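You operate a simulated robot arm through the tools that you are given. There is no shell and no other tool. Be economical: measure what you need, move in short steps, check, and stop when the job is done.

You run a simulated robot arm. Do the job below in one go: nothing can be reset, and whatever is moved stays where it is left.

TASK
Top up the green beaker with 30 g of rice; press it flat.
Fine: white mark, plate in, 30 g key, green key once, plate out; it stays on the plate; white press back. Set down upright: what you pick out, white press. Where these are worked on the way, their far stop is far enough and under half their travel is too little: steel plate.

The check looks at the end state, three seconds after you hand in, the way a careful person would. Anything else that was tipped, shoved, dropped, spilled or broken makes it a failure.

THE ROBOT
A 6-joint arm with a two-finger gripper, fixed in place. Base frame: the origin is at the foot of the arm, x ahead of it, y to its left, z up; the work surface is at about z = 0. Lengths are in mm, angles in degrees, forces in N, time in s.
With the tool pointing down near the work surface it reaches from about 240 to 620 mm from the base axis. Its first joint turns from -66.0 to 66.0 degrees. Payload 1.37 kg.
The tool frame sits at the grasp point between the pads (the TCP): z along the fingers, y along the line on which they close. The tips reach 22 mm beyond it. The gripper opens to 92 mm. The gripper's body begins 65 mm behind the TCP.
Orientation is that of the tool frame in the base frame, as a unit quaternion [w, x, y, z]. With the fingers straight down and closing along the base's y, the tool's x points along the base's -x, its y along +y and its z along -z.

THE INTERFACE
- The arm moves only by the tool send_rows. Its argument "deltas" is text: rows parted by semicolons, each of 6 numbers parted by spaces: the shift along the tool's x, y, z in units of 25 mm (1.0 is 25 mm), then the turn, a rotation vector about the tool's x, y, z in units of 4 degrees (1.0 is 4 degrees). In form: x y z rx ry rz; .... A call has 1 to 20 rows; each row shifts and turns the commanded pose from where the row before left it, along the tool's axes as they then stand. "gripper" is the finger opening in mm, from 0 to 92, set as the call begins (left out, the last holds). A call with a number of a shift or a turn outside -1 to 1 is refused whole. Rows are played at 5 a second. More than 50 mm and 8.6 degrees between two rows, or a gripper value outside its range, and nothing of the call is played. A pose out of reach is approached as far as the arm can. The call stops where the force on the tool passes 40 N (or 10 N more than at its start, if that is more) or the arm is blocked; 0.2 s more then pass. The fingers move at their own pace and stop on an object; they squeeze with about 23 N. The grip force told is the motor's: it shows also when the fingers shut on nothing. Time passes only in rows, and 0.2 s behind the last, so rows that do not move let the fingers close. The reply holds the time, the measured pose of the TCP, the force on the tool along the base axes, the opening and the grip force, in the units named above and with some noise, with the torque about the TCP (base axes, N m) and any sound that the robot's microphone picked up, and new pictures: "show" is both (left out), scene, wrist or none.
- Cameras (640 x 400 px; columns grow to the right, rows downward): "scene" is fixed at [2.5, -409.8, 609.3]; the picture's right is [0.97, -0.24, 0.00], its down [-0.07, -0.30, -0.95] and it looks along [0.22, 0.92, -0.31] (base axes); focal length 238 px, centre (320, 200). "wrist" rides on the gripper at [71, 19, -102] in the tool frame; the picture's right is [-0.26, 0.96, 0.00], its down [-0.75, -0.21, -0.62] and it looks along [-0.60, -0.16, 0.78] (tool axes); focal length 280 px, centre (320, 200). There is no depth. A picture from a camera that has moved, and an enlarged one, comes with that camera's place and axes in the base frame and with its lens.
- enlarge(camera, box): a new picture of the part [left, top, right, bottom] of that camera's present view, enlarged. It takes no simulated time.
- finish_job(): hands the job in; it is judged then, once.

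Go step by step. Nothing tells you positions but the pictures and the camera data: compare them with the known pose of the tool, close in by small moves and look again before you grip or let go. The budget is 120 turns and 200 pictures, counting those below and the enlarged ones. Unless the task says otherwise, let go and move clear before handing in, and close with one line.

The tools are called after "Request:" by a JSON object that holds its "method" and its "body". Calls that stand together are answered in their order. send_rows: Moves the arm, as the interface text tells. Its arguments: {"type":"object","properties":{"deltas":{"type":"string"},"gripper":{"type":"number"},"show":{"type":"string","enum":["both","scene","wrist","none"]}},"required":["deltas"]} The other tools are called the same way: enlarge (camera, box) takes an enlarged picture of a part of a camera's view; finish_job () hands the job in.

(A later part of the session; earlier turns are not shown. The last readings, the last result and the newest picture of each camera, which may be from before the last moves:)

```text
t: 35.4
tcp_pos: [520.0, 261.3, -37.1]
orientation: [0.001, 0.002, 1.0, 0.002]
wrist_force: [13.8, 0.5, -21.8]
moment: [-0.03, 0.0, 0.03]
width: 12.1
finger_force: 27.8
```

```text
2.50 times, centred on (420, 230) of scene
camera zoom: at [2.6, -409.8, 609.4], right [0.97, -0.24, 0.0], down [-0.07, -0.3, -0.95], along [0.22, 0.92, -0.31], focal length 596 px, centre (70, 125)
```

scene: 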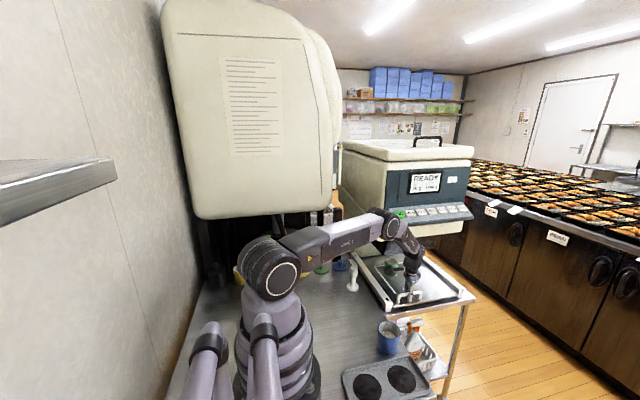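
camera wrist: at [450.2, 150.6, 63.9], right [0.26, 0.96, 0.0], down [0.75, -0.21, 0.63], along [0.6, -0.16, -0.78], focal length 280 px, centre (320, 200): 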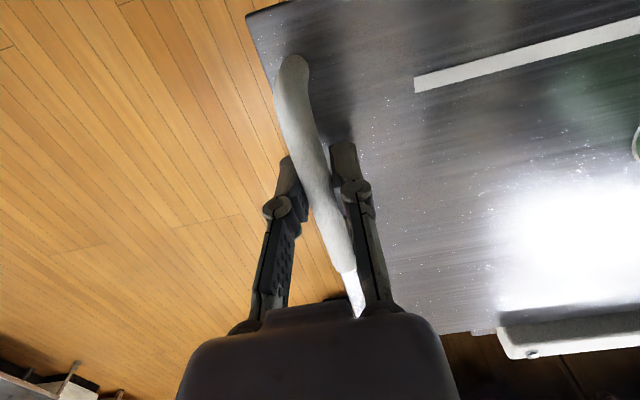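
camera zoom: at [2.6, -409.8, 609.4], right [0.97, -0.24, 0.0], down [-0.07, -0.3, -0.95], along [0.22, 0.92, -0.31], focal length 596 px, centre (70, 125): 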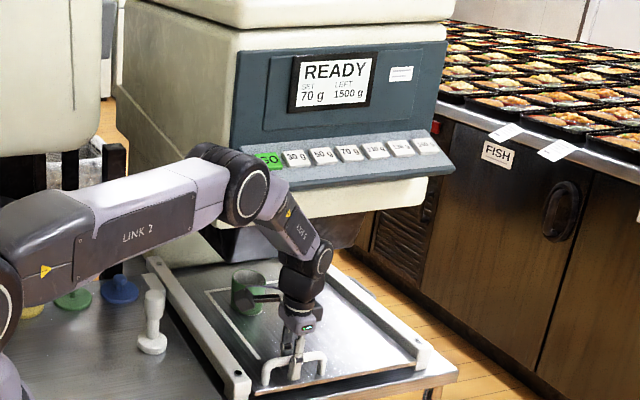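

The display reads READY. I'll keep pushing gently to the far stop.

Request:
{"method": "send_rows", "body": {"deltas": "-0.01 0.2 0.02 0 0 0;0 0.2 0 0 0 0;0 0.2 0 0 0 0;0 0.2 0 0 0 0;0 0 0 0 0 0", "show": "scene"}}

Request:
{"method": "enlarge", "body": {"camera": "scene", "box": [340, 150, 500, 310]}}

```text
t: 36.0
tcp_pos: [521.2, 263.9, -36.4]
orientation: [-0.005, 0.002, 1.0, -0.004]
wrist_force: [-3.5, -3.7, 3.7]
moment: [-0.01, -0.42, 0.15]
width: 11.6
finger_force: 27.8
stopped in row 3: the force on the tool passed its limit at 49 N (the readings are from after the stop); the commanded pose is now the measured one
```

scene: 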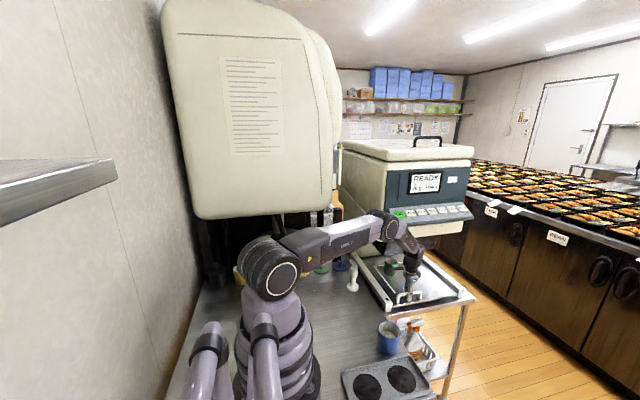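

```text
2.50 times, centred on (420, 230) of scene
camera zoom: at [2.5, -409.8, 609.3], right [0.97, -0.24, 0.0], down [-0.07, -0.3, -0.95], along [0.22, 0.92, -0.31], focal length 596 px, centre (70, 125)
```

zoom: 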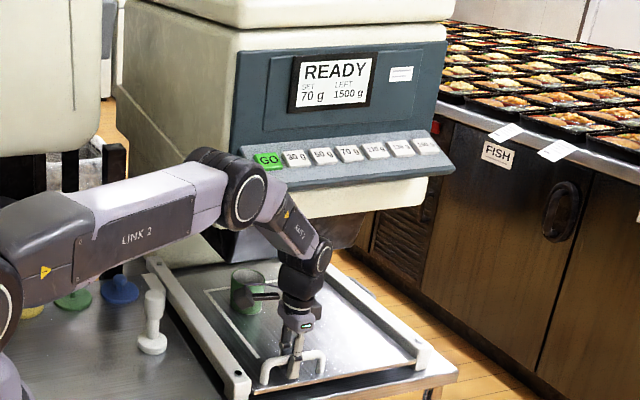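

The plate hit its stop at 250 mm of travel, READY. I'll check the beaker, release, and rise.

Request:
{"method": "enlarge", "body": {"camera": "scene", "box": [380, 245, 440, 310]}}

Request:
{"method": "send_rows", "body": {"deltas": "0 0 0 0 0 0;0 0 0 0 0 0;0 0 0 0 0 0", "gripper": 40, "show": "wrist"}}

```text
6.15 times, centred on (410, 278) of scene
camera zoom: at [2.5, -409.8, 609.3], right [0.97, -0.24, 0.0], down [-0.07, -0.3, -0.95], along [0.22, 0.92, -0.31], focal length 1468 px, centre (-234, -277)
```

zoom: 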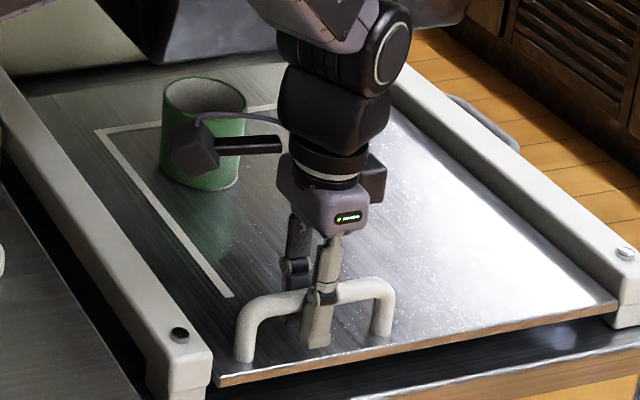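

```text
t: 36.8
tcp_pos: [521.1, 264.9, -37.2]
orientation: [-0.005, 0.002, 1.0, -0.004]
wrist_force: [0.3, -0.9, 0.1]
moment: [0.02, 0.01, -0.02]
width: 39.8
finger_force: 0.1
camera wrist: at [450.7, 285.1, 65.3], right [0.27, 0.96, -0.01], down [0.76, -0.2, 0.62], along [0.6, -0.17, -0.78], focal length 280 px, centre (320, 200)
```

wrist: 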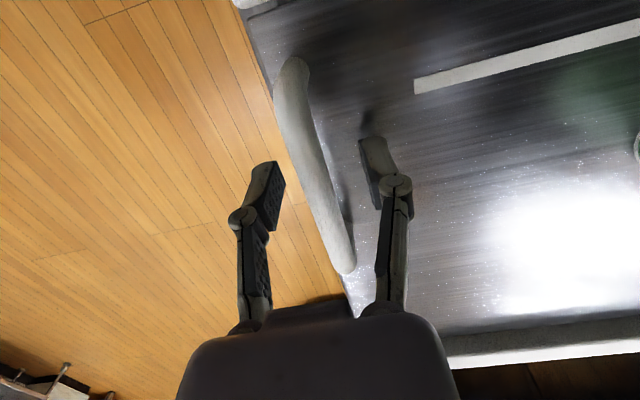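

Beaker stands well. Now rise a bit, retreat in -y clear of the console, then rise to key height with fingers closed.

Request:
{"method": "send_rows", "body": {"deltas": "0 0 -0.6 0 0 0;0 0 -0.9 0 0 0;0 0 -0.9 0 0 0;0 -1 0 0 0 0;0 -1 0 0 0 0;0 -1 0 0 0 0;0 -1 0 0 0 0;0 -1 0 0 0 0;0 -1 0 0 0 0", "show": "none"}}

Request:
{"method": "send_rows", "body": {"deltas": "0.3 0 -1 0 0 0;0.3 0 -1 0 0 0;0.3 0 -1 0 0 0;0 0 -1 0 0 0;0 0 -1 0 0 0;0 0 -1 0 0 0;0 0 -1 -1 0 0;0 0 -1 -1 0 0;0 0 -1 -1 0 0;0 0 -1 -1 0 0;0 0 -1 -1 0 0;0 0 -1 -1 0 0;0 0 0 -1 0 0;0 0 0 -1 0 0;0 0 0 -1 0 0;0 0 0 0 0 0", "gripper": 0, "show": "both"}}

```text
t: 38.8
tcp_pos: [520.4, 115.3, 24.5]
orientation: [-0.005, 0.003, 1.0, -0.004]
wrist_force: [0.2, 0.3, -0.6]
moment: [-0.04, -0.03, -0.02]
width: 40.0
finger_force: 0.0
```

```text
t: 42.2
tcp_pos: [499.3, 92.7, 321.6]
orientation: [-0.003, 0.005, 0.952, 0.306]
wrist_force: [1.4, -0.6, -0.9]
moment: [-0.02, 0.03, -0.01]
width: 0.2
finger_force: 23.3
camera wrist: at [429.2, 49.0, 416.1], right [0.27, 0.78, 0.56], down [0.75, -0.53, 0.38], along [0.6, 0.32, -0.74], focal length 280 px, centre (320, 200)
```

scene: 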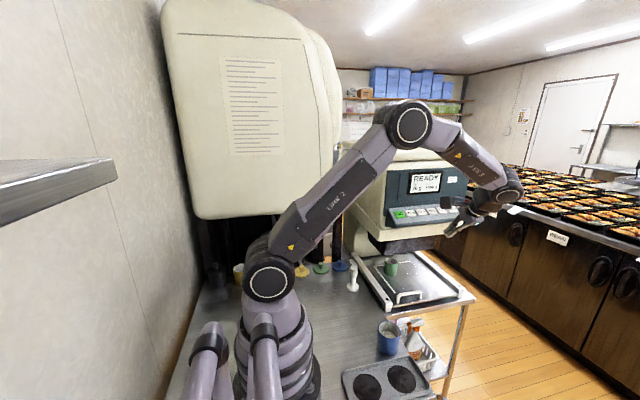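
wrist: 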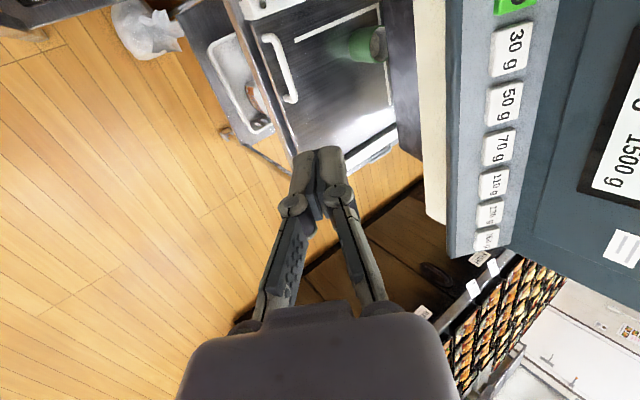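

From two views the 30 g key is about (512,301,291) and GO about (470,301,291). I'll tilt to 45° and go to a standoff 40 mm off the 30 g key.

Request:
{"method": "send_rows", "body": {"deltas": "0 0 0 -1 0 0;0 0 0 -1 0 0;-0.065 0.63 0.53 0 0 0;-0.065 0.63 0.53 0 0 0;-0.065 0.63 0.53 0 0 0;-0.065 0.63 0.53 0 0 0;-0.065 0.63 0.53 0 0 0;-0.065 0.63 0.53 0 0 0;-0.065 0.63 0.53 0 0 0;-0.065 0.63 0.53 0 0 0;0 0 0 0 0 0", "show": "both"}}

Request:
{"method": "enlarge", "body": {"camera": "scene", "box": [370, 160, 490, 240]}}

```text
t: 44.6
tcp_pos: [513.0, 255.5, 330.8]
orientation: [-0.004, 0.004, 0.929, 0.37]
wrist_force: [0.1, -0.4, -0.3]
moment: [-0.02, -0.01, 0.0]
width: 0.0
finger_force: 23.1
camera wrist: at [442.9, 200.4, 419.5], right [0.27, 0.7, 0.66], down [0.75, -0.58, 0.31], along [0.6, 0.42, -0.68], focal length 280 px, centre (320, 200)
```

scene: 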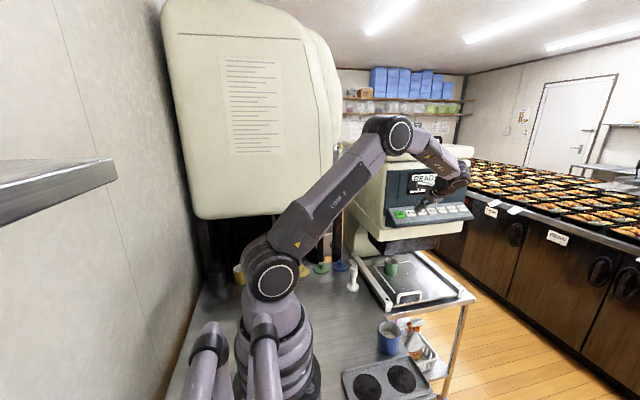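
wrist: 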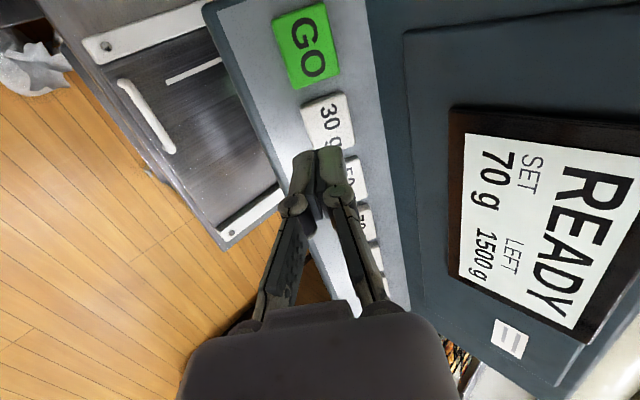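

```text
5.00 times, centred on (430, 200) of scene
camera zoom: at [2.5, -409.8, 609.3], right [0.97, -0.24, 0.0], down [-0.07, -0.3, -0.95], along [0.22, 0.92, -0.31], focal length 1192 px, centre (-230, 200)
```

zoom: 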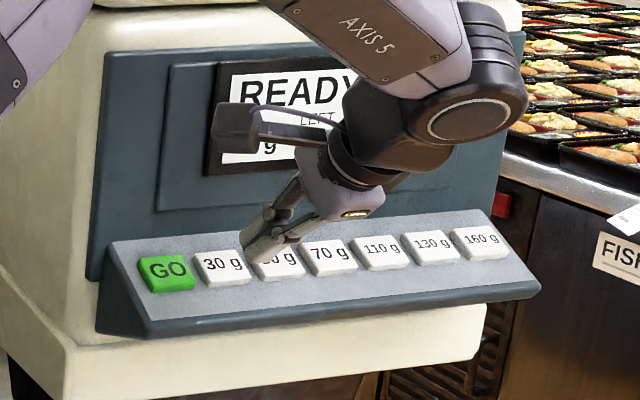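

The keys triangulate to 30 g (511,303,290) and GO (468,303,291). I'll align and close to about 8 mm off the 30 g key, then look.

Request:
{"method": "send_rows", "body": {"deltas": "0.06 0.26 0.2 0 0 0;0 0 0.4 0 0 0;0 0 0.4 0 0 0;0 0 0.28 0 0 0;0 0 0 0 0 0", "show": "wrist"}}

Request:
{"method": "enlarge", "body": {"camera": "scene", "box": [380, 180, 460, 240]}}

```text
t: 45.8
tcp_pos: [511.5, 282.5, 313.2]
orientation: [-0.003, 0.004, 0.929, 0.371]
wrist_force: [0.6, -0.6, -0.3]
moment: [-0.03, 0.01, 0.03]
width: 0.0
finger_force: 22.6
camera wrist: at [441.8, 227.2, 400.3], right [0.27, 0.7, 0.66], down [0.75, -0.58, 0.31], along [0.6, 0.42, -0.68], focal length 280 px, centre (320, 200)
```

wrist: 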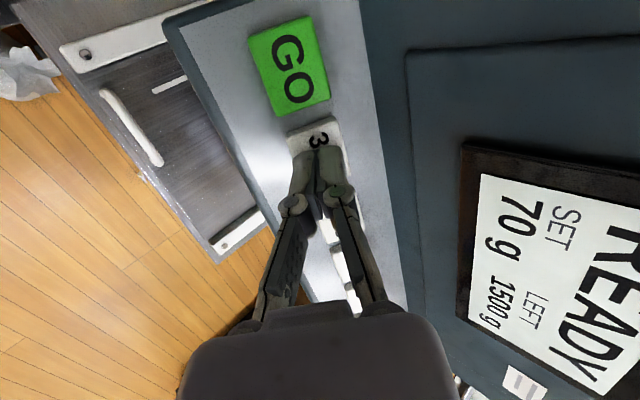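

```text
6.67 times, centred on (420, 210) of scene
camera zoom: at [2.5, -409.8, 609.3], right [0.97, -0.24, 0.0], down [-0.07, -0.3, -0.95], along [0.22, 0.92, -0.31], focal length 1590 px, centre (-347, 133)
```

zoom: 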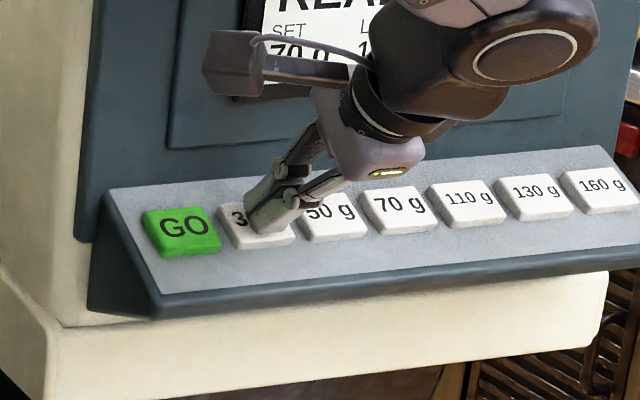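

The tips are over the 30 g key. Advance gently until it clicks.

Request:
{"method": "send_rows", "body": {"deltas": "0 0 0.15 0 0 0;0 0 0.15 0 0 0;0 0 0 0 0 0", "show": "none"}}

Request:
{"method": "enlarge", "body": {"camera": "scene", "box": [380, 160, 480, 240]}}

```text
t: 46.6
tcp_pos: [513.4, 287.9, 307.8]
orientation: [-0.003, 0.005, 0.929, 0.371]
wrist_force: [0.7, -2.3, 1.3]
moment: [0.0, 0.03, 0.04]
width: 0.2
finger_force: 22.7
heard: click
```

```text
5.00 times, centred on (430, 200) of scene
camera zoom: at [2.5, -409.8, 609.3], right [0.97, -0.24, 0.0], down [-0.07, -0.3, -0.95], along [0.22, 0.92, -0.31], focal length 1192 px, centre (-230, 200)
```

zoom: 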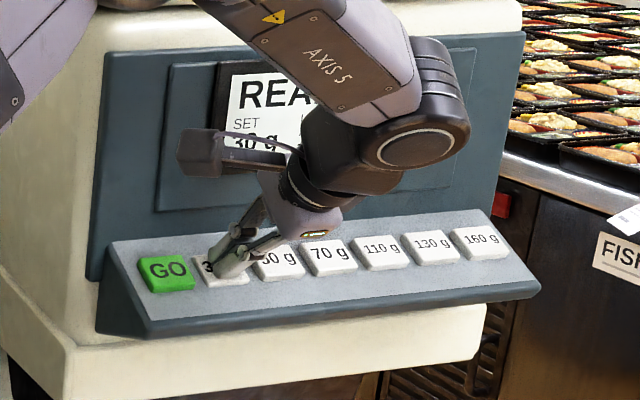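

Clicked; SET reads 30 g. Back off, shift to GO and press once the same way.

Request:
{"method": "send_rows", "body": {"deltas": "0 0 -0.5 0 0 0;0 0 -0.5 0 0 0;0.9 0 0 0 0 0;0.86 0 0 0 0 0;0 0 0.6 0 0 0;0 0 0 0 0 0", "show": "wrist"}}

Request:
{"method": "enlarge", "body": {"camera": "scene", "box": [370, 160, 470, 240]}}

```text
t: 48.0
tcp_pos: [469.5, 282.1, 315.1]
orientation: [-0.003, 0.004, 0.929, 0.371]
wrist_force: [-0.2, -1.0, 0.5]
moment: [0.0, 0.02, 0.01]
width: 0.0
finger_force: 22.8
camera wrist: at [398.4, 226.2, 403.2], right [0.27, 0.7, 0.66], down [0.75, -0.58, 0.31], along [0.6, 0.42, -0.68], focal length 280 px, centre (320, 200)
```

wrist: 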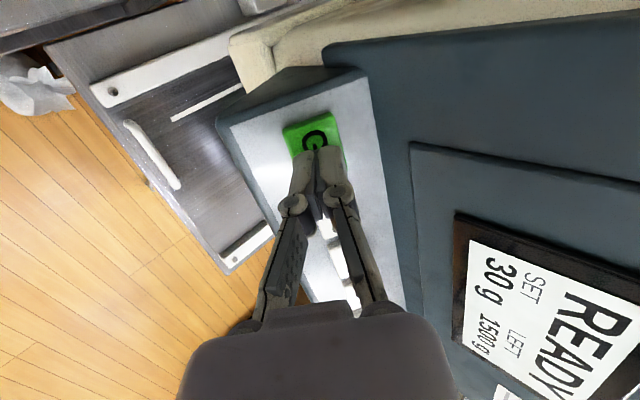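

```text
5.00 times, centred on (420, 200) of scene
camera zoom: at [2.5, -409.8, 609.3], right [0.97, -0.24, 0.0], down [-0.07, -0.3, -0.95], along [0.22, 0.92, -0.31], focal length 1192 px, centre (-180, 200)
```

zoom: 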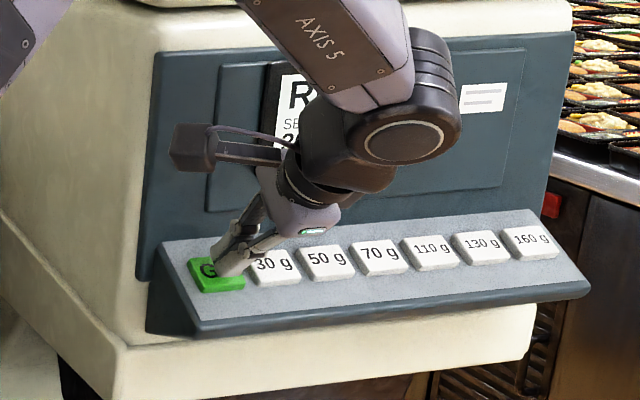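

Aligned; press GO once and withdraw.

Request:
{"method": "send_rows", "body": {"deltas": "0.12 0 0.15 0 0 0;0 0 0.15 0 0 0;0 0 0.12 0 0 0", "show": "none"}}

```text
t: 48.8
tcp_pos: [466.7, 288.0, 306.8]
orientation: [-0.003, 0.005, 0.929, 0.37]
wrist_force: [0.1, -1.2, 1.5]
moment: [-0.03, -0.06, -0.02]
width: 0.0
finger_force: 22.9
heard: click
```

Clicked. Withdraw and look at the display.

Request:
{"method": "send_rows", "body": {"deltas": "0 0 -0.5 0 0 0;0 0 -1 0 0 0;0 -0.8 -0.8 0 0 0;0 -0.8 -0.8 0 0 0;0 -0.8 -0.8 0 0 0;0 0 0 0 0 0;0 0 0 0 0 0", "show": "both"}}

Request:
{"method": "enlarge", "body": {"camera": "scene", "box": [370, 160, 490, 320]}}

```text
t: 50.4
tcp_pos: [464.9, 177.7, 335.6]
orientation: [-0.003, 0.003, 0.929, 0.37]
wrist_force: [-0.4, -0.3, 0.0]
moment: [-0.01, -0.04, -0.01]
width: 0.1
finger_force: 22.8
camera wrist: at [394.0, 122.0, 424.4], right [0.27, 0.7, 0.66], down [0.75, -0.58, 0.31], along [0.6, 0.42, -0.68], focal length 280 px, centre (320, 200)
```

scene: 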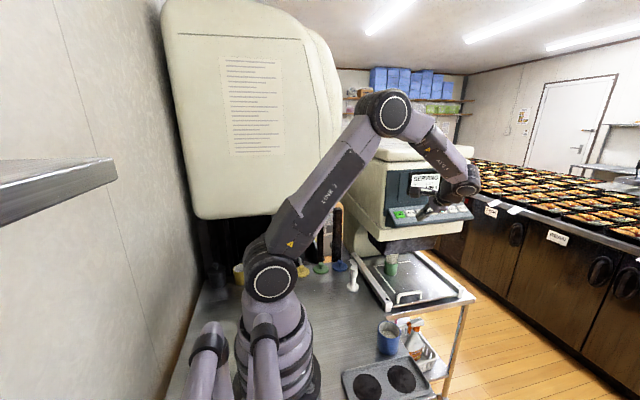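
wrist: 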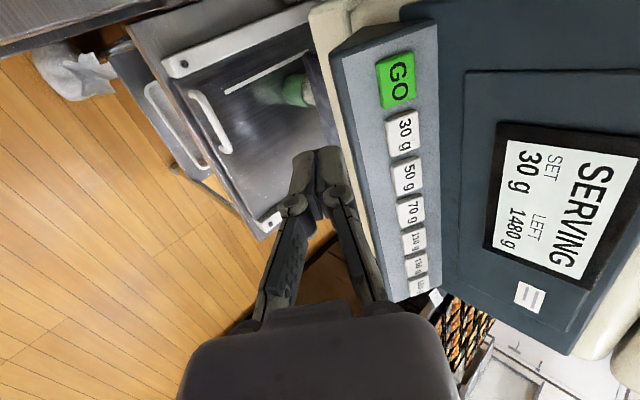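

```text
2.50 times, centred on (430, 240) of scene
camera zoom: at [2.5, -409.8, 609.3], right [0.97, -0.24, 0.0], down [-0.07, -0.3, -0.95], along [0.22, 0.92, -0.31], focal length 596 px, centre (45, 100)
```

zoom: 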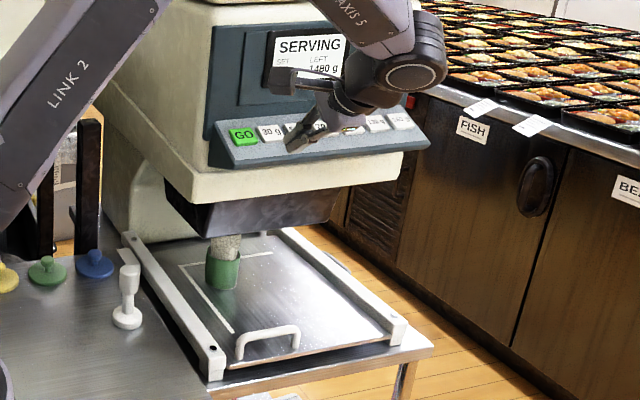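

It reads SERVING with rice pouring. I'll turn the tool back down while it serves.

Request:
{"method": "send_rows", "body": {"deltas": "0 0 0 1 0 0;0 0 0 1 0 0;0 0 0 1 0 0;0 0 0 1 0 0;0 0 0 1 0 0;0 0 0 1 0 0;0 0 0 1 0 0;0 0 0 1 0 0;0 0 0 1 0 0;0 0 0 1 0 0;0 0 0 0.85 0 0;0 0 0 0 0 0", "gripper": 40, "show": "both"}}

Request:
{"method": "enlarge", "body": {"camera": "scene", "box": [370, 160, 490, 320]}}

```text
t: 53.0
tcp_pos: [464.6, 178.0, 336.6]
orientation: [-0.005, 0.003, 1.0, 0.001]
wrist_force: [0.0, -0.5, 0.4]
moment: [-0.01, -0.01, -0.04]
width: 40.0
finger_force: 0.1
camera wrist: at [395.3, 197.8, 439.3], right [0.27, 0.96, 0.0], down [0.76, -0.21, 0.62], along [0.6, -0.17, -0.79], focal length 280 px, centre (320, 200)
```

scene: 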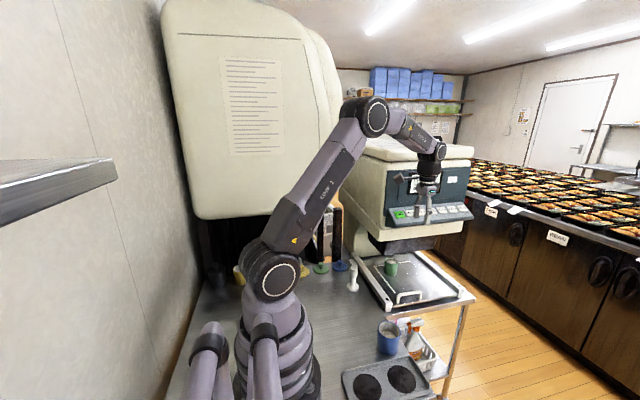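
wrist: 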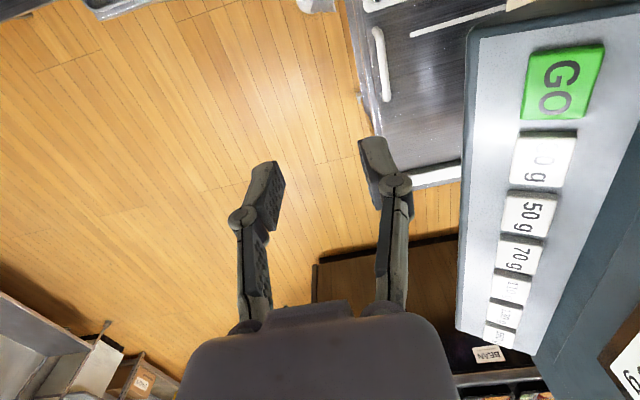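

```text
2.50 times, centred on (430, 240) of scene
camera zoom: at [2.5, -409.8, 609.3], right [0.97, -0.24, 0.0], down [-0.07, -0.3, -0.95], along [0.22, 0.92, -0.31], focal length 596 px, centre (45, 100)
```

zoom: 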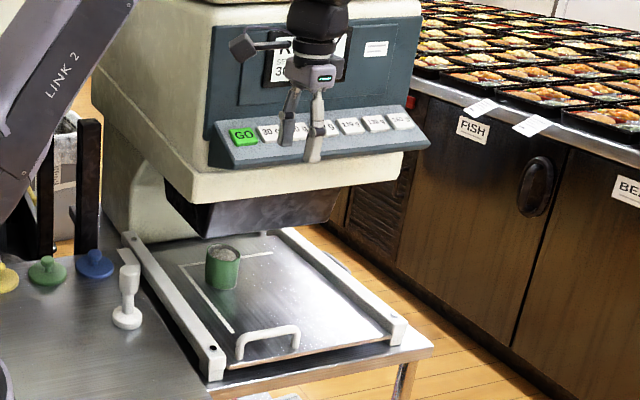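

The pour has stopped. I'll descend in front of the console and move back over the handle.

Request:
{"method": "send_rows", "body": {"deltas": "-0.75 -0.78 1 0 0 0;-0.75 -0.78 1 0 0 0;-0.74 -0.76 1 0 0 0;0 0 1 0 0 0;0 0 1 0 0 0;0 0 1 0 0 0;0 0 1 0 0 0;0 0 1 0 0 0;0 0 1 0 0 0;0 0 1 0 0 0;0 0 1 0 0 0;0 0 1 0 0 0;0 0.6 0.5 0 0 0;0 1 0 0 0 0;0 1 0 0 0 0;0 1 0 0 0 0;0 1 0 0 0 0;0 1 0 0 0 0;0 0 0 0 0 0", "show": "both"}}

Request:
{"method": "enlarge", "body": {"camera": "scene", "box": [370, 160, 490, 320]}}

```text
t: 57.0
tcp_pos: [520.5, 255.3, 22.5]
orientation: [-0.007, 0.007, 1.0, 0.0]
wrist_force: [-0.5, -1.3, -0.9]
moment: [-0.02, -0.01, -0.01]
width: 40.0
finger_force: 0.0
camera wrist: at [450.2, 275.8, 125.3], right [0.28, 0.96, 0.0], down [0.76, -0.21, 0.61], along [0.59, -0.17, -0.79], focal length 280 px, centre (320, 200)
```

scene: 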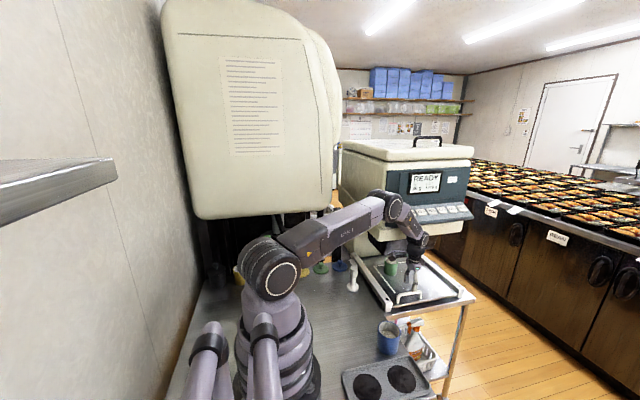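
wrist: 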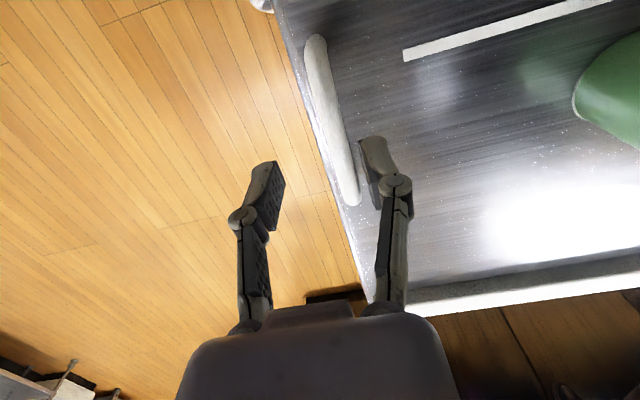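

```text
2.50 times, centred on (430, 240) of scene
camera zoom: at [2.4, -410.0, 609.3], right [0.97, -0.24, 0.0], down [-0.07, -0.3, -0.95], along [0.22, 0.92, -0.31], focal length 596 px, centre (45, 100)
```

zoom: 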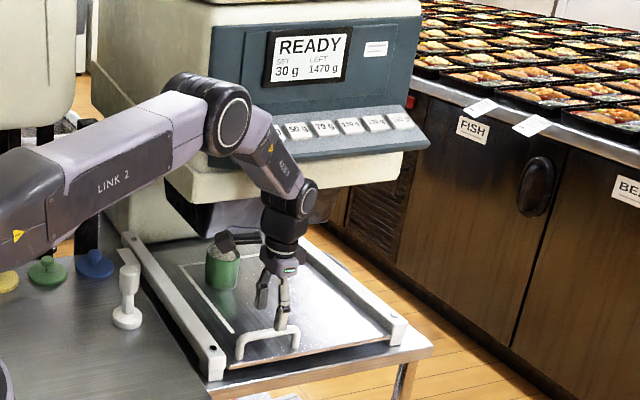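

READY, 1470 g left: exactly 30 g served. Align on the handle (y about 264) and descend.

Request:
{"method": "send_rows", "body": {"deltas": "0 0.3 0 0 -0.2 -0.2;0 0 0.8 0 0 0;0 0 0.8 0 0 0;0 0 0.5 0 0 0;0 0 0.28 0 0 0;0 0 0 0 0 0", "show": "wrist"}}

```text
t: 58.4
tcp_pos: [520.2, 267.7, -36.0]
orientation: [0.003, -0.005, 1.0, 0.001]
wrist_force: [0.2, 0.0, 0.1]
moment: [0.02, 0.0, 0.03]
width: 39.8
finger_force: 0.1
camera wrist: at [448.0, 286.2, 65.5], right [0.25, 0.97, 0.0], down [0.75, -0.2, 0.63], along [0.61, -0.16, -0.78], focal length 280 px, centre (320, 200)
```

wrist: 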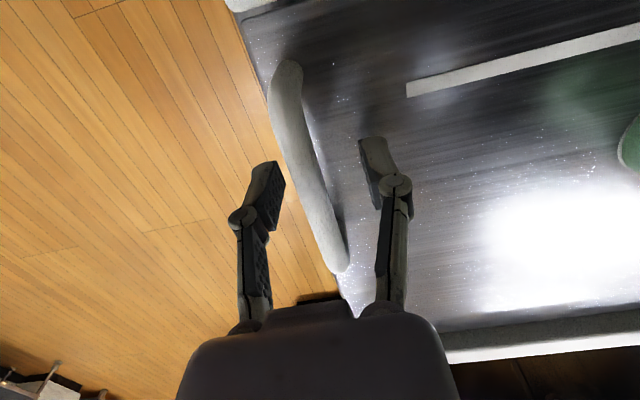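

Centre by 3 mm and close on the bar.

Request:
{"method": "send_rows", "body": {"deltas": "0 -0.12 0 0 0.08 0.1;0 0 0 0 0 0;0 0 0 0 0 0;0 0 0 0 0 0;0 0 0 0 0 0", "gripper": 5, "show": "none"}}

Request:
{"method": "send_rows", "body": {"deltas": "0 -0.1 0 0 0 0;0 -0.2 0 0 0 0;0 -0.3 0 0 0 0;0 -0.3 0 0 0 0;0 -0.3 0 0 0 0;0 -0.2 0 0 0 0;0 -0.1 0 0 0 0", "show": "scene"}}

```text
t: 59.6
tcp_pos: [520.1, 263.9, -36.0]
orientation: [0.0, 0.0, 1.0, 0.001]
wrist_force: [1.6, -8.4, 0.9]
moment: [0.01, 0.07, -0.02]
width: 11.9
finger_force: 27.8
```

```text
t: 61.2
tcp_pos: [520.0, 226.8, -34.8]
orientation: [-0.001, 0.0, 1.0, 0.001]
wrist_force: [14.0, 1.4, -19.9]
moment: [0.02, -0.01, -0.04]
width: 11.4
finger_force: 28.2
```

scene: 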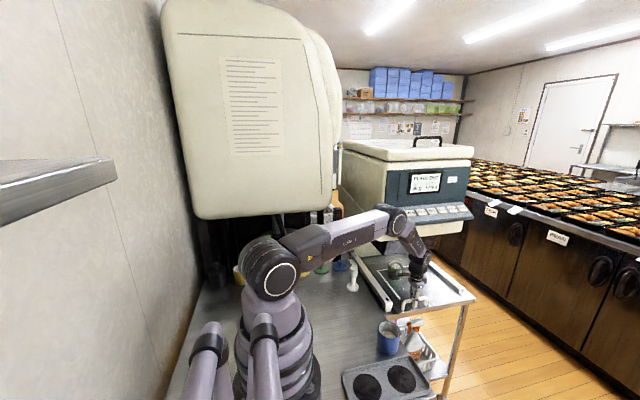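

Pulling out works. Relieve the small loads and continue.

Request:
{"method": "send_rows", "body": {"deltas": "-0.02 -0.2 0.03 0 0 0;0 -0.3 0 0 0 0;0 -0.3 0 0 0 0;0 -0.3 0 0 0 0;0 -0.3 0 0 0 0;0 -0.3 0 0 0 0;0 -0.2 0 0 0 0;0 0 0 0 0 0", "show": "none"}}

Request:
{"method": "send_rows", "body": {"deltas": "0 -0.2 0 0 0 0;0 -0.3 0 0 0 0;0 -0.3 0 0 0 0;0 -0.3 0 0 0 0;0 -0.3 0 0 0 0;0 -0.3 0 0 0 0;0 -0.2 0 0 0 0;0 0 0 0 0 0", "show": "scene"}}

```text
t: 63.0
tcp_pos: [520.2, 179.3, -36.0]
orientation: [-0.001, 0.0, 1.0, 0.0]
wrist_force: [3.6, -0.1, -12.7]
moment: [0.02, 0.13, 0.0]
width: 11.7
finger_force: 27.8
```

```text
t: 64.8
tcp_pos: [520.9, 132.4, -37.3]
orientation: [0.0, -0.001, 1.0, 0.001]
wrist_force: [-3.8, -0.2, -2.5]
moment: [0.02, -0.21, 0.0]
width: 11.8
finger_force: 28.4
```

scene: 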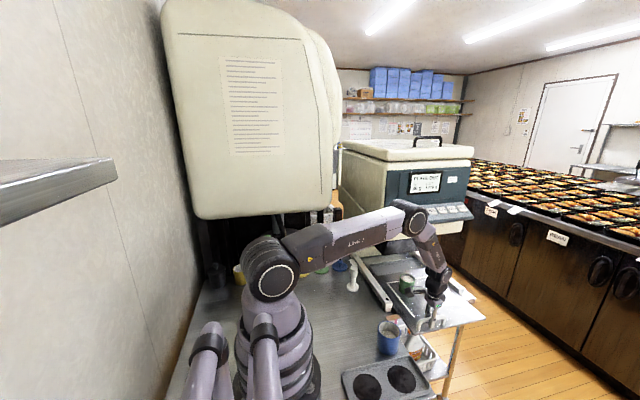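

Request:
{"method": "send_rows", "body": {"deltas": "0 -0.2 0 0 0 0;0 -0.3 0 0 0 0;0 -0.3 0 0 0 0;0 -0.3 0 0 0 0;0 -0.3 0 0 0 0;0 -0.3 0 0 0 0;0 -0.2 0 0 0 0;0 0 0 0 0 0", "show": "none"}}

Request:
{"method": "send_rows", "body": {"deltas": "0 -0.2 0 0 0 0;0 -0.3 0 0 0 0;0 -0.3 0 0 0 0;0 -0.3 0 0 0 0;0 -0.2 0 0 0 0;0 -0.15 0 0 0 0;0 -0.1 0 0 0 0;0 -0.1 0 0 0 0;0 -0.1 0 0 0 0;0 -0.1 0 0 0 0;0 0 0 0 0 0", "show": "scene"}}

Request:
{"method": "enlarge", "body": {"camera": "scene", "box": [380, 250, 520, 370]}}

```text
t: 66.6
tcp_pos: [521.9, 85.2, -37.2]
orientation: [0.001, -0.001, 1.0, 0.001]
wrist_force: [2.3, 1.2, 3.1]
moment: [0.01, -0.32, -0.01]
width: 11.7
finger_force: 28.2
```

```text
t: 69.0
tcp_pos: [521.1, 38.3, -36.2]
orientation: [0.0, -0.001, 1.0, 0.001]
wrist_force: [12.6, 0.7, -5.1]
moment: [0.04, 0.39, -0.06]
width: 11.8
finger_force: 27.9
```

scene: 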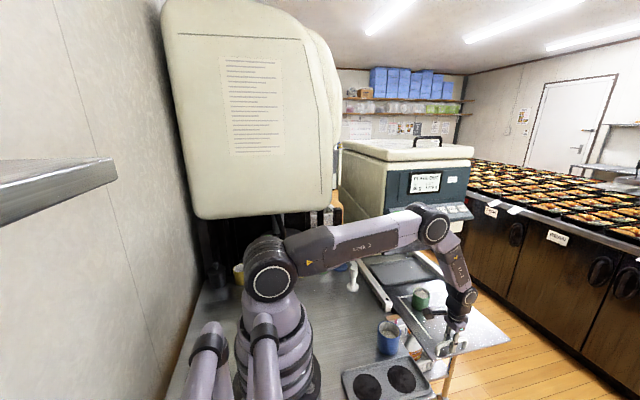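

```text
3.33 times, centred on (450, 310) of scene
camera zoom: at [2.5, -409.8, 609.3], right [0.97, -0.24, 0.0], down [-0.07, -0.3, -0.95], along [0.22, 0.92, -0.31], focal length 795 px, centre (-113, -167)
```

zoom: 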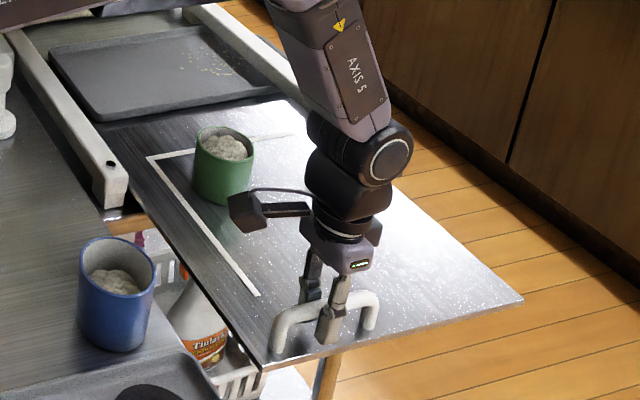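

Another 24 mm to the out stop; small steps.

Request:
{"method": "send_rows", "body": {"deltas": "0 -0.12 0 0 0 0;0 -0.12 0 0 0 0;0 -0.12 0 0 0 0;0 -0.12 0 0 0 0;0 -0.12 0 0 0 0;0 -0.12 0 0 0 0;0 -0.08 0 0 0 0;0 -0.08 0 0 0 0;0 -0.08 0 0 0 0;0 -0.04 0 0 0 0", "show": "scene"}}

Request:
{"method": "enlarge", "body": {"camera": "scene", "box": [380, 250, 520, 370]}}

```text
t: 71.2
tcp_pos: [520.2, 13.5, -36.7]
orientation: [0.0, -0.001, 1.0, 0.001]
wrist_force: [14.1, 1.2, -10.7]
moment: [0.01, -0.22, -0.03]
width: 11.8
finger_force: 28.7
```

scene: 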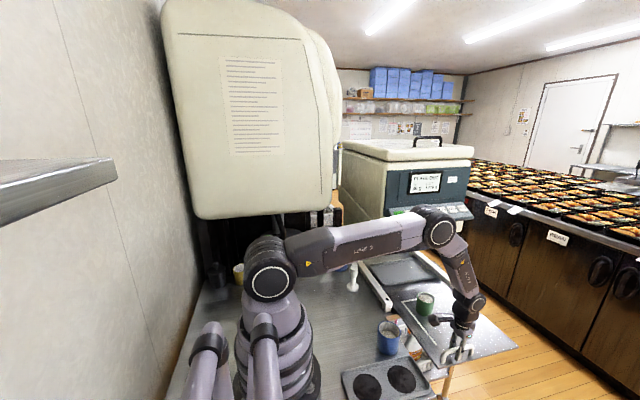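

```text
3.33 times, centred on (450, 310) of scene
camera zoom: at [2.5, -409.8, 609.3], right [0.97, -0.24, 0.0], down [-0.07, -0.3, -0.95], along [0.22, 0.92, -0.31], focal length 795 px, centre (-113, -167)
```

zoom: 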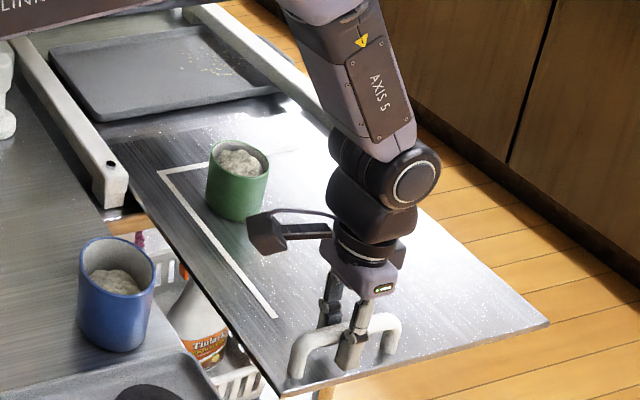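

The plate is back out with the beaker on it. Release, rise, and head for the white press.

Request:
{"method": "send_rows", "body": {"deltas": "-0.02 0 0.02 0 0 0;0 0 0 0 0 0;0 0 0 0 0 0", "gripper": 40, "show": "none"}}

Request:
{"method": "send_rows", "body": {"deltas": "0 0 -0.6 0 0 0;0 0 -1 0 0 0;0 0 -1 0 0 0;0 0 -1 0 0 0;0 0 -1 0 0 0;0 0 -1 0 0 0;0 0 -1 0 0 0;0 0 -1 0 0 0;0 0 -1 0 0 0;0 0 -1 0 0 0;0 0 -1 0 0 0", "gripper": 60, "show": "none"}}

Request:
{"method": "send_rows", "body": {"deltas": "0.75 0.95 0 0 0 0;0.75 0.95 0 0 0 0;0.75 0.95 0 0 0 0;0.75 0.95 0 0 0 0;0.75 0.95 0 0 0 0;0.75 0.95 0 0 0 0;0.75 0.95 0 0 0 0;0.75 0.95 0 0 0 0;0.75 0.95 0 0 0 0;0.75 0.95 0 0 0 0;0.75 0.95 0 0 0 0;0.4 0.95 0 0 0 0;0 0 0 0 0 0", "show": "both"}}

```text
t: 72.0
tcp_pos: [521.6, 13.3, -37.4]
orientation: [-0.001, -0.001, 1.0, 0.002]
wrist_force: [0.0, 0.0, -0.5]
moment: [0.03, -0.04, 0.0]
width: 40.2
finger_force: 0.0
```

```text
t: 74.4
tcp_pos: [523.0, 12.7, 229.0]
orientation: [-0.001, -0.001, 1.0, 0.001]
wrist_force: [0.0, 0.0, 0.2]
moment: [-0.01, -0.01, 0.01]
width: 59.9
finger_force: 0.0
```

```text
t: 77.2
tcp_pos: [304.5, 300.1, 229.3]
orientation: [0.0, -0.001, 1.0, 0.001]
wrist_force: [-0.1, -0.9, -0.5]
moment: [0.0, -0.04, 0.0]
width: 59.9
finger_force: 0.1
camera wrist: at [232.4, 319.7, 331.9], right [0.26, 0.97, 0.0], down [0.75, -0.21, 0.62], along [0.6, -0.16, -0.78], focal length 280 px, centre (320, 200)
```

scene: 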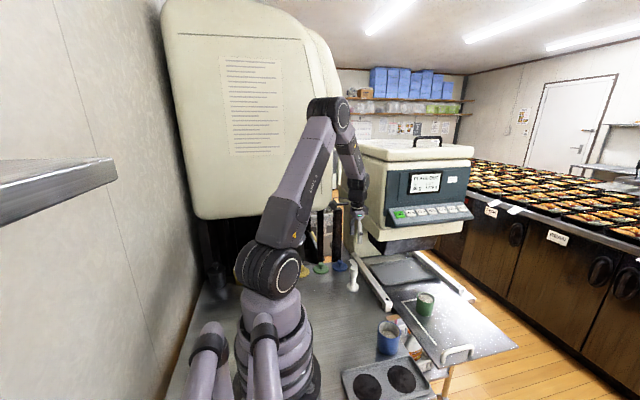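
wrist: 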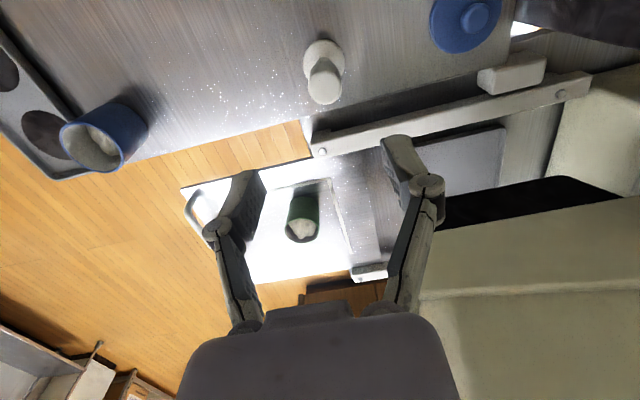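

The press is at about (302,305). Lower towards it and look closer.

Request:
{"method": "send_rows", "body": {"deltas": "0.08 0.2 1 0 0 0;0 0 1 0 0 0;0 0 1 0 0 0;0 0 0.6 0 0 0;0 0 0 0 0 0", "show": "wrist"}}

Request:
{"method": "enlarge", "body": {"camera": "scene", "box": [310, 210, 400, 310]}}

Request:
{"method": "enlarge", "body": {"camera": "wrist", "box": [240, 40, 440, 200]}}

```text
t: 78.4
tcp_pos: [302.3, 302.8, 139.0]
orientation: [0.0, -0.001, 1.0, 0.0]
wrist_force: [0.2, -0.5, 0.6]
moment: [-0.02, -0.02, 0.03]
width: 59.9
finger_force: 0.1
camera wrist: at [230.4, 322.0, 241.3], right [0.26, 0.97, 0.0], down [0.75, -0.2, 0.62], along [0.6, -0.16, -0.78], focal length 280 px, centre (320, 200)
```

wrist: 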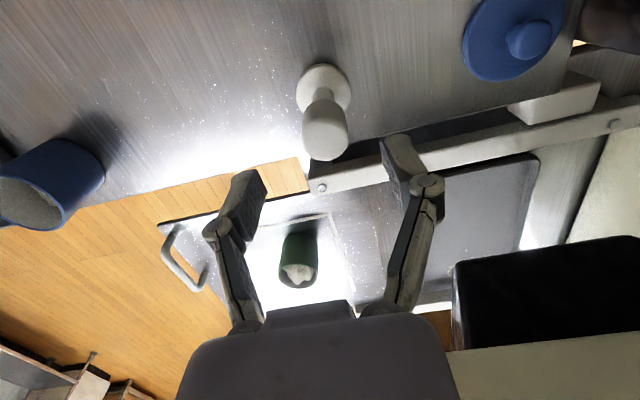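

```text
4.00 times, centred on (355, 260) of scene
camera zoom: at [2.5, -409.8, 609.3], right [0.97, -0.24, 0.0], down [-0.07, -0.3, -0.95], along [0.22, 0.92, -0.31], focal length 954 px, centre (180, -40)
```

zoom: 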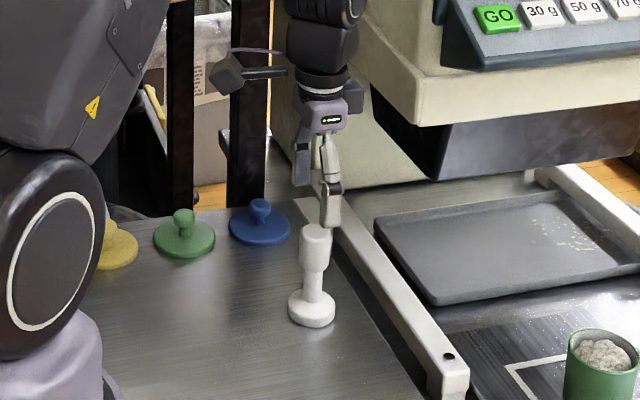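

```text
2.50 times, centred on (340, 120) of wrist
camera zoom: at [230.4, 322.0, 241.3], right [0.26, 0.97, 0.0], down [0.75, -0.2, 0.62], along [0.6, -0.16, -0.78], focal length 701 px, centre (270, 400)
```

zoom: 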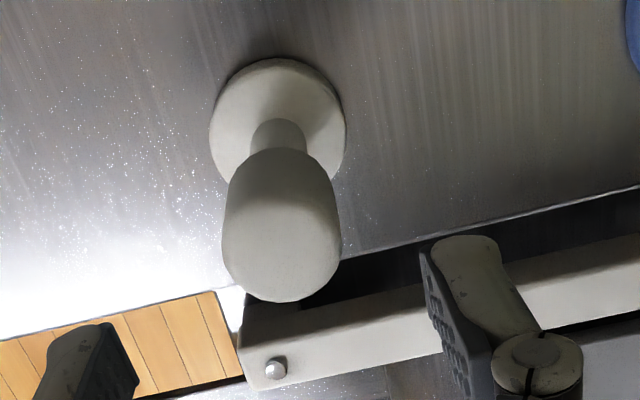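

The press's handle is centred at about (304,305) with top at z 90. Descend to z 72 and close on it.

Request:
{"method": "send_rows", "body": {"deltas": "-0.05 0.08 0.8 0 0 0;0 0 0.8 0 0 0;0 0 0.6 0 0 0;0 0 0.48 0 0 0;0 0 0 0 0 0", "show": "wrist"}}

Request:
{"method": "enlarge", "body": {"camera": "scene", "box": [330, 230, 380, 300]}}

```text
t: 79.6
tcp_pos: [303.4, 305.3, 72.2]
orientation: [0.001, 0.0, 1.0, 0.001]
wrist_force: [-0.5, -0.7, -0.3]
moment: [0.0, -0.01, -0.03]
width: 60.0
finger_force: 0.0
camera wrist: at [231.5, 324.4, 173.3], right [0.26, 0.97, 0.0], down [0.75, -0.21, 0.62], along [0.6, -0.16, -0.78], focal length 280 px, centre (320, 200)
```

wrist: 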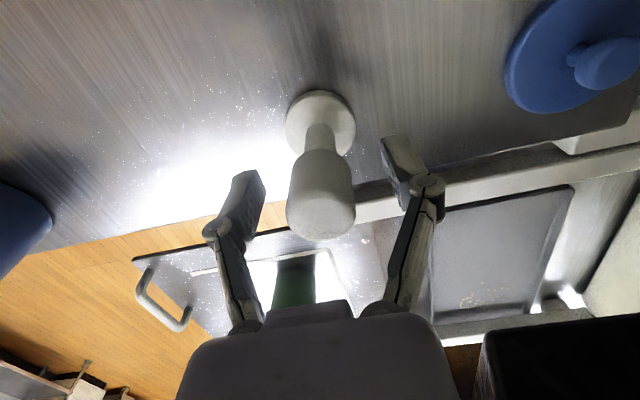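

```text
5.71 times, centred on (355, 265) of scene
camera zoom: at [2.5, -409.8, 609.3], right [0.97, -0.24, 0.0], down [-0.07, -0.3, -0.95], along [0.22, 0.92, -0.31], focal length 1363 px, centre (120, -171)
```

zoom: 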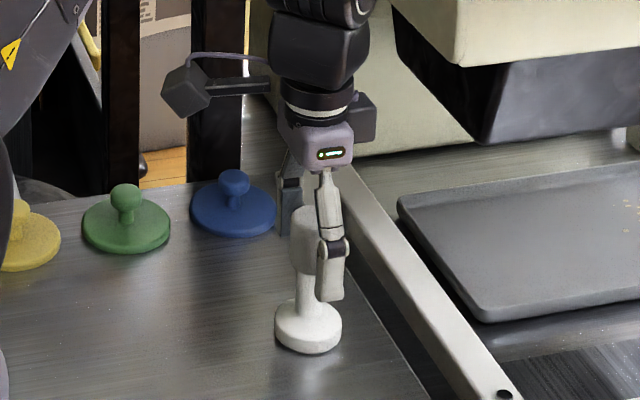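

Aligned; close on the press's handle.

Request:
{"method": "send_rows", "body": {"deltas": "0 0 0 0 0 0;0 0 0 0 0 0;0 0 0 0 0 0;0 0 0 0 0 0", "gripper": 15, "show": "wrist"}}

```text
t: 80.6
tcp_pos: [302.8, 305.8, 71.4]
orientation: [0.0, 0.0, 1.0, 0.001]
wrist_force: [0.2, -1.2, 1.2]
moment: [-0.01, -0.02, 0.02]
width: 27.9
finger_force: 22.6
camera wrist: at [231.5, 324.3, 173.4], right [0.26, 0.97, 0.0], down [0.75, -0.2, 0.62], along [0.6, -0.16, -0.78], focal length 280 px, centre (320, 200)
```

wrist: 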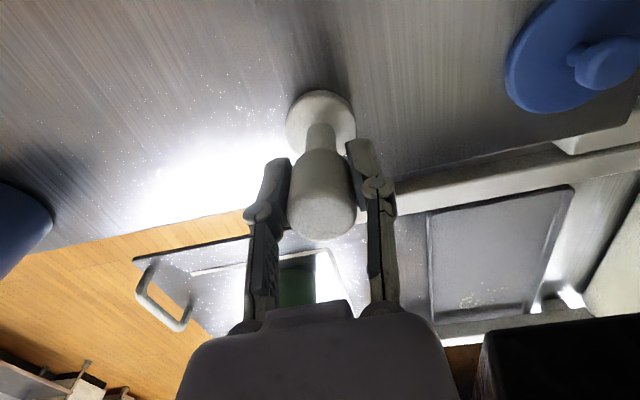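

Gripped at 28 mm; home pose is TCP (303,305.5,71.5). Lift and carry over the green beaker.

Request:
{"method": "send_rows", "body": {"deltas": "0 0 -0.3 0 0 0;0 0 -0.8 0 0 0;0 0 -0.8 0 0 0;0 0 -0.8 0 0 0;0 0 -0.5 0 0 0;-0.71 -0.296 0 0 0 0;-0.71 -0.296 0 0 0 0;-0.71 -0.296 0 0 0 0;-0.71 -0.296 0 0 0 0;-0.71 -0.296 0 0 0 0;-0.71 -0.296 0 0 0 0;-0.71 -0.296 0 0 0 0;-0.71 -0.296 0 0 0 0;-0.71 -0.296 0 0 0 0;-0.71 -0.296 0 0 0 0;-0.71 -0.296 0 0 0 0;-0.71 -0.296 0 0 0 0;-0.71 -0.296 0 0 0 0;-0.69 -0.29 0 0 0 0;0 0 0 0 0 0", "show": "none"}}

Request:
{"method": "send_rows", "body": {"deltas": "0 0 0.8 0 0 0;0 0 0.6 0 0 0;0 0 0 0 0 0", "show": "both"}}

Request:
{"method": "enlarge", "body": {"camera": "scene", "box": [390, 240, 470, 330]}}

Request:
{"method": "enlarge", "body": {"camera": "wrist", "box": [220, 40, 420, 200]}}

```text
t: 83.0
tcp_pos: [398.8, 264.8, 151.2]
orientation: [-0.007, -0.003, 1.0, -0.002]
wrist_force: [-2.9, 0.5, -1.1]
moment: [0.0, -0.28, 0.05]
width: 27.8
finger_force: 22.6
stopped in row 11: the force on the tool passed its limit at 72 N (the readings are from after the stop); the commanded pose is now the measured one
```

```text
t: 83.8
tcp_pos: [398.9, 265.3, 118.1]
orientation: [-0.007, -0.003, 1.0, -0.002]
wrist_force: [0.0, 0.8, -2.0]
moment: [0.01, 0.01, 0.0]
width: 27.9
finger_force: 22.9
camera wrist: at [328.8, 283.3, 220.0], right [0.26, 0.97, -0.01], down [0.76, -0.2, 0.62], along [0.59, -0.16, -0.79], focal length 280 px, centre (320, 200)
```

scene: 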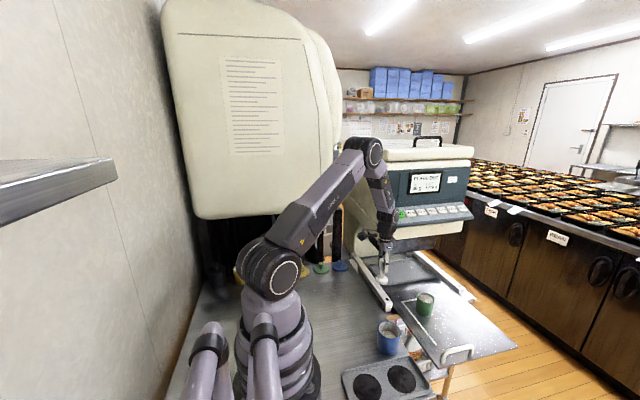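
wrist: 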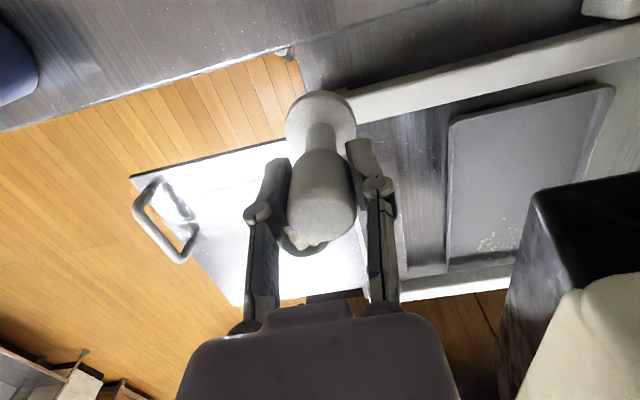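

```text
4.44 times, centred on (430, 285) of scene
camera zoom: at [2.5, -409.8, 609.4], right [0.97, -0.24, 0.0], down [-0.07, -0.3, -0.95], along [0.22, 0.92, -0.31], focal length 1060 px, centre (-169, -178)
```

zoom: 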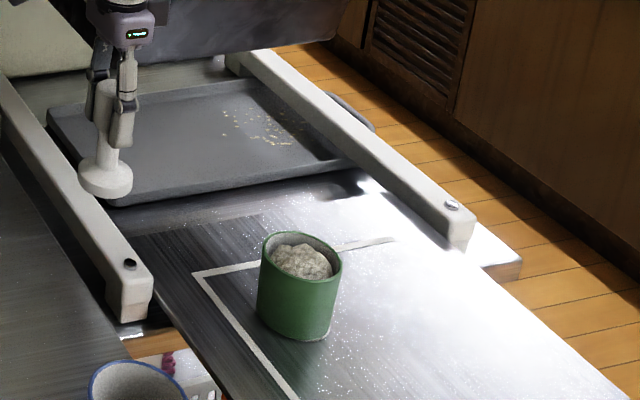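

```text
2.50 times, centred on (320, 120) of wrist
camera zoom: at [328.8, 283.3, 220.0], right [0.26, 0.97, -0.01], down [0.76, -0.2, 0.62], along [0.59, -0.16, -0.79], focal length 701 px, centre (320, 400)
```

zoom: 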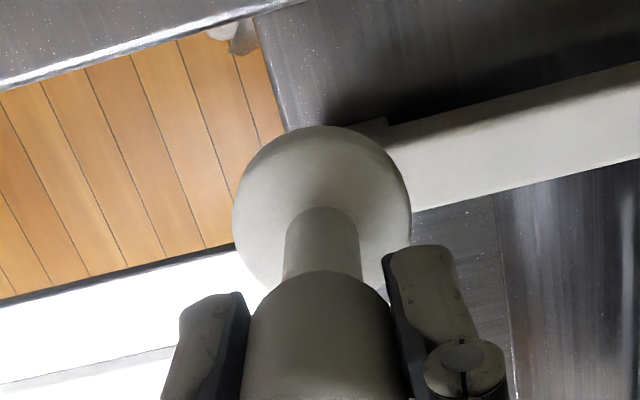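

The wrist bumped the console corner on the way; nothing shifted in the hand. I'll go in -y first, levelling the tool, then x.

Request:
{"method": "send_rows", "body": {"deltas": "0 -0.5 0 -0.05 -0.2 0.09;0 -0.8 0 0 0 0;0 -0.8 0 0 0 0;0 -0.5 0 0 0 0;0 0 0 0 0 0", "show": "none"}}

Request:
{"method": "enlarge", "body": {"camera": "scene", "box": [340, 140, 500, 300]}}

```text
t: 85.0
tcp_pos: [398.5, 199.6, 115.0]
orientation: [0.001, -0.001, 1.0, 0.0]
wrist_force: [0.6, 0.1, -1.4]
moment: [0.02, 0.03, 0.01]
width: 27.6
finger_force: 22.9
```

```text
2.50 times, centred on (420, 220) of scene
camera zoom: at [2.5, -409.8, 609.4], right [0.97, -0.24, 0.0], down [-0.07, -0.3, -0.95], along [0.22, 0.92, -0.31], focal length 596 px, centre (70, 150)
```

zoom: 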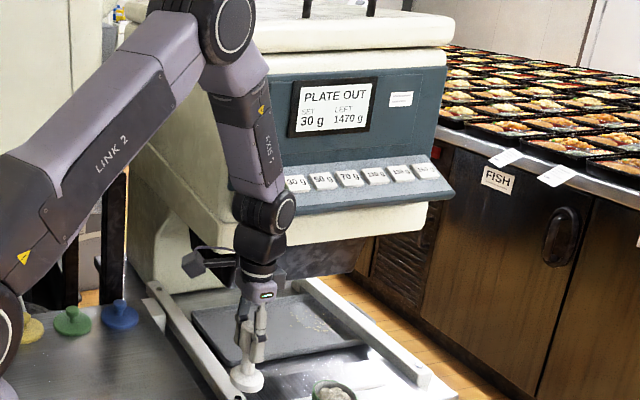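

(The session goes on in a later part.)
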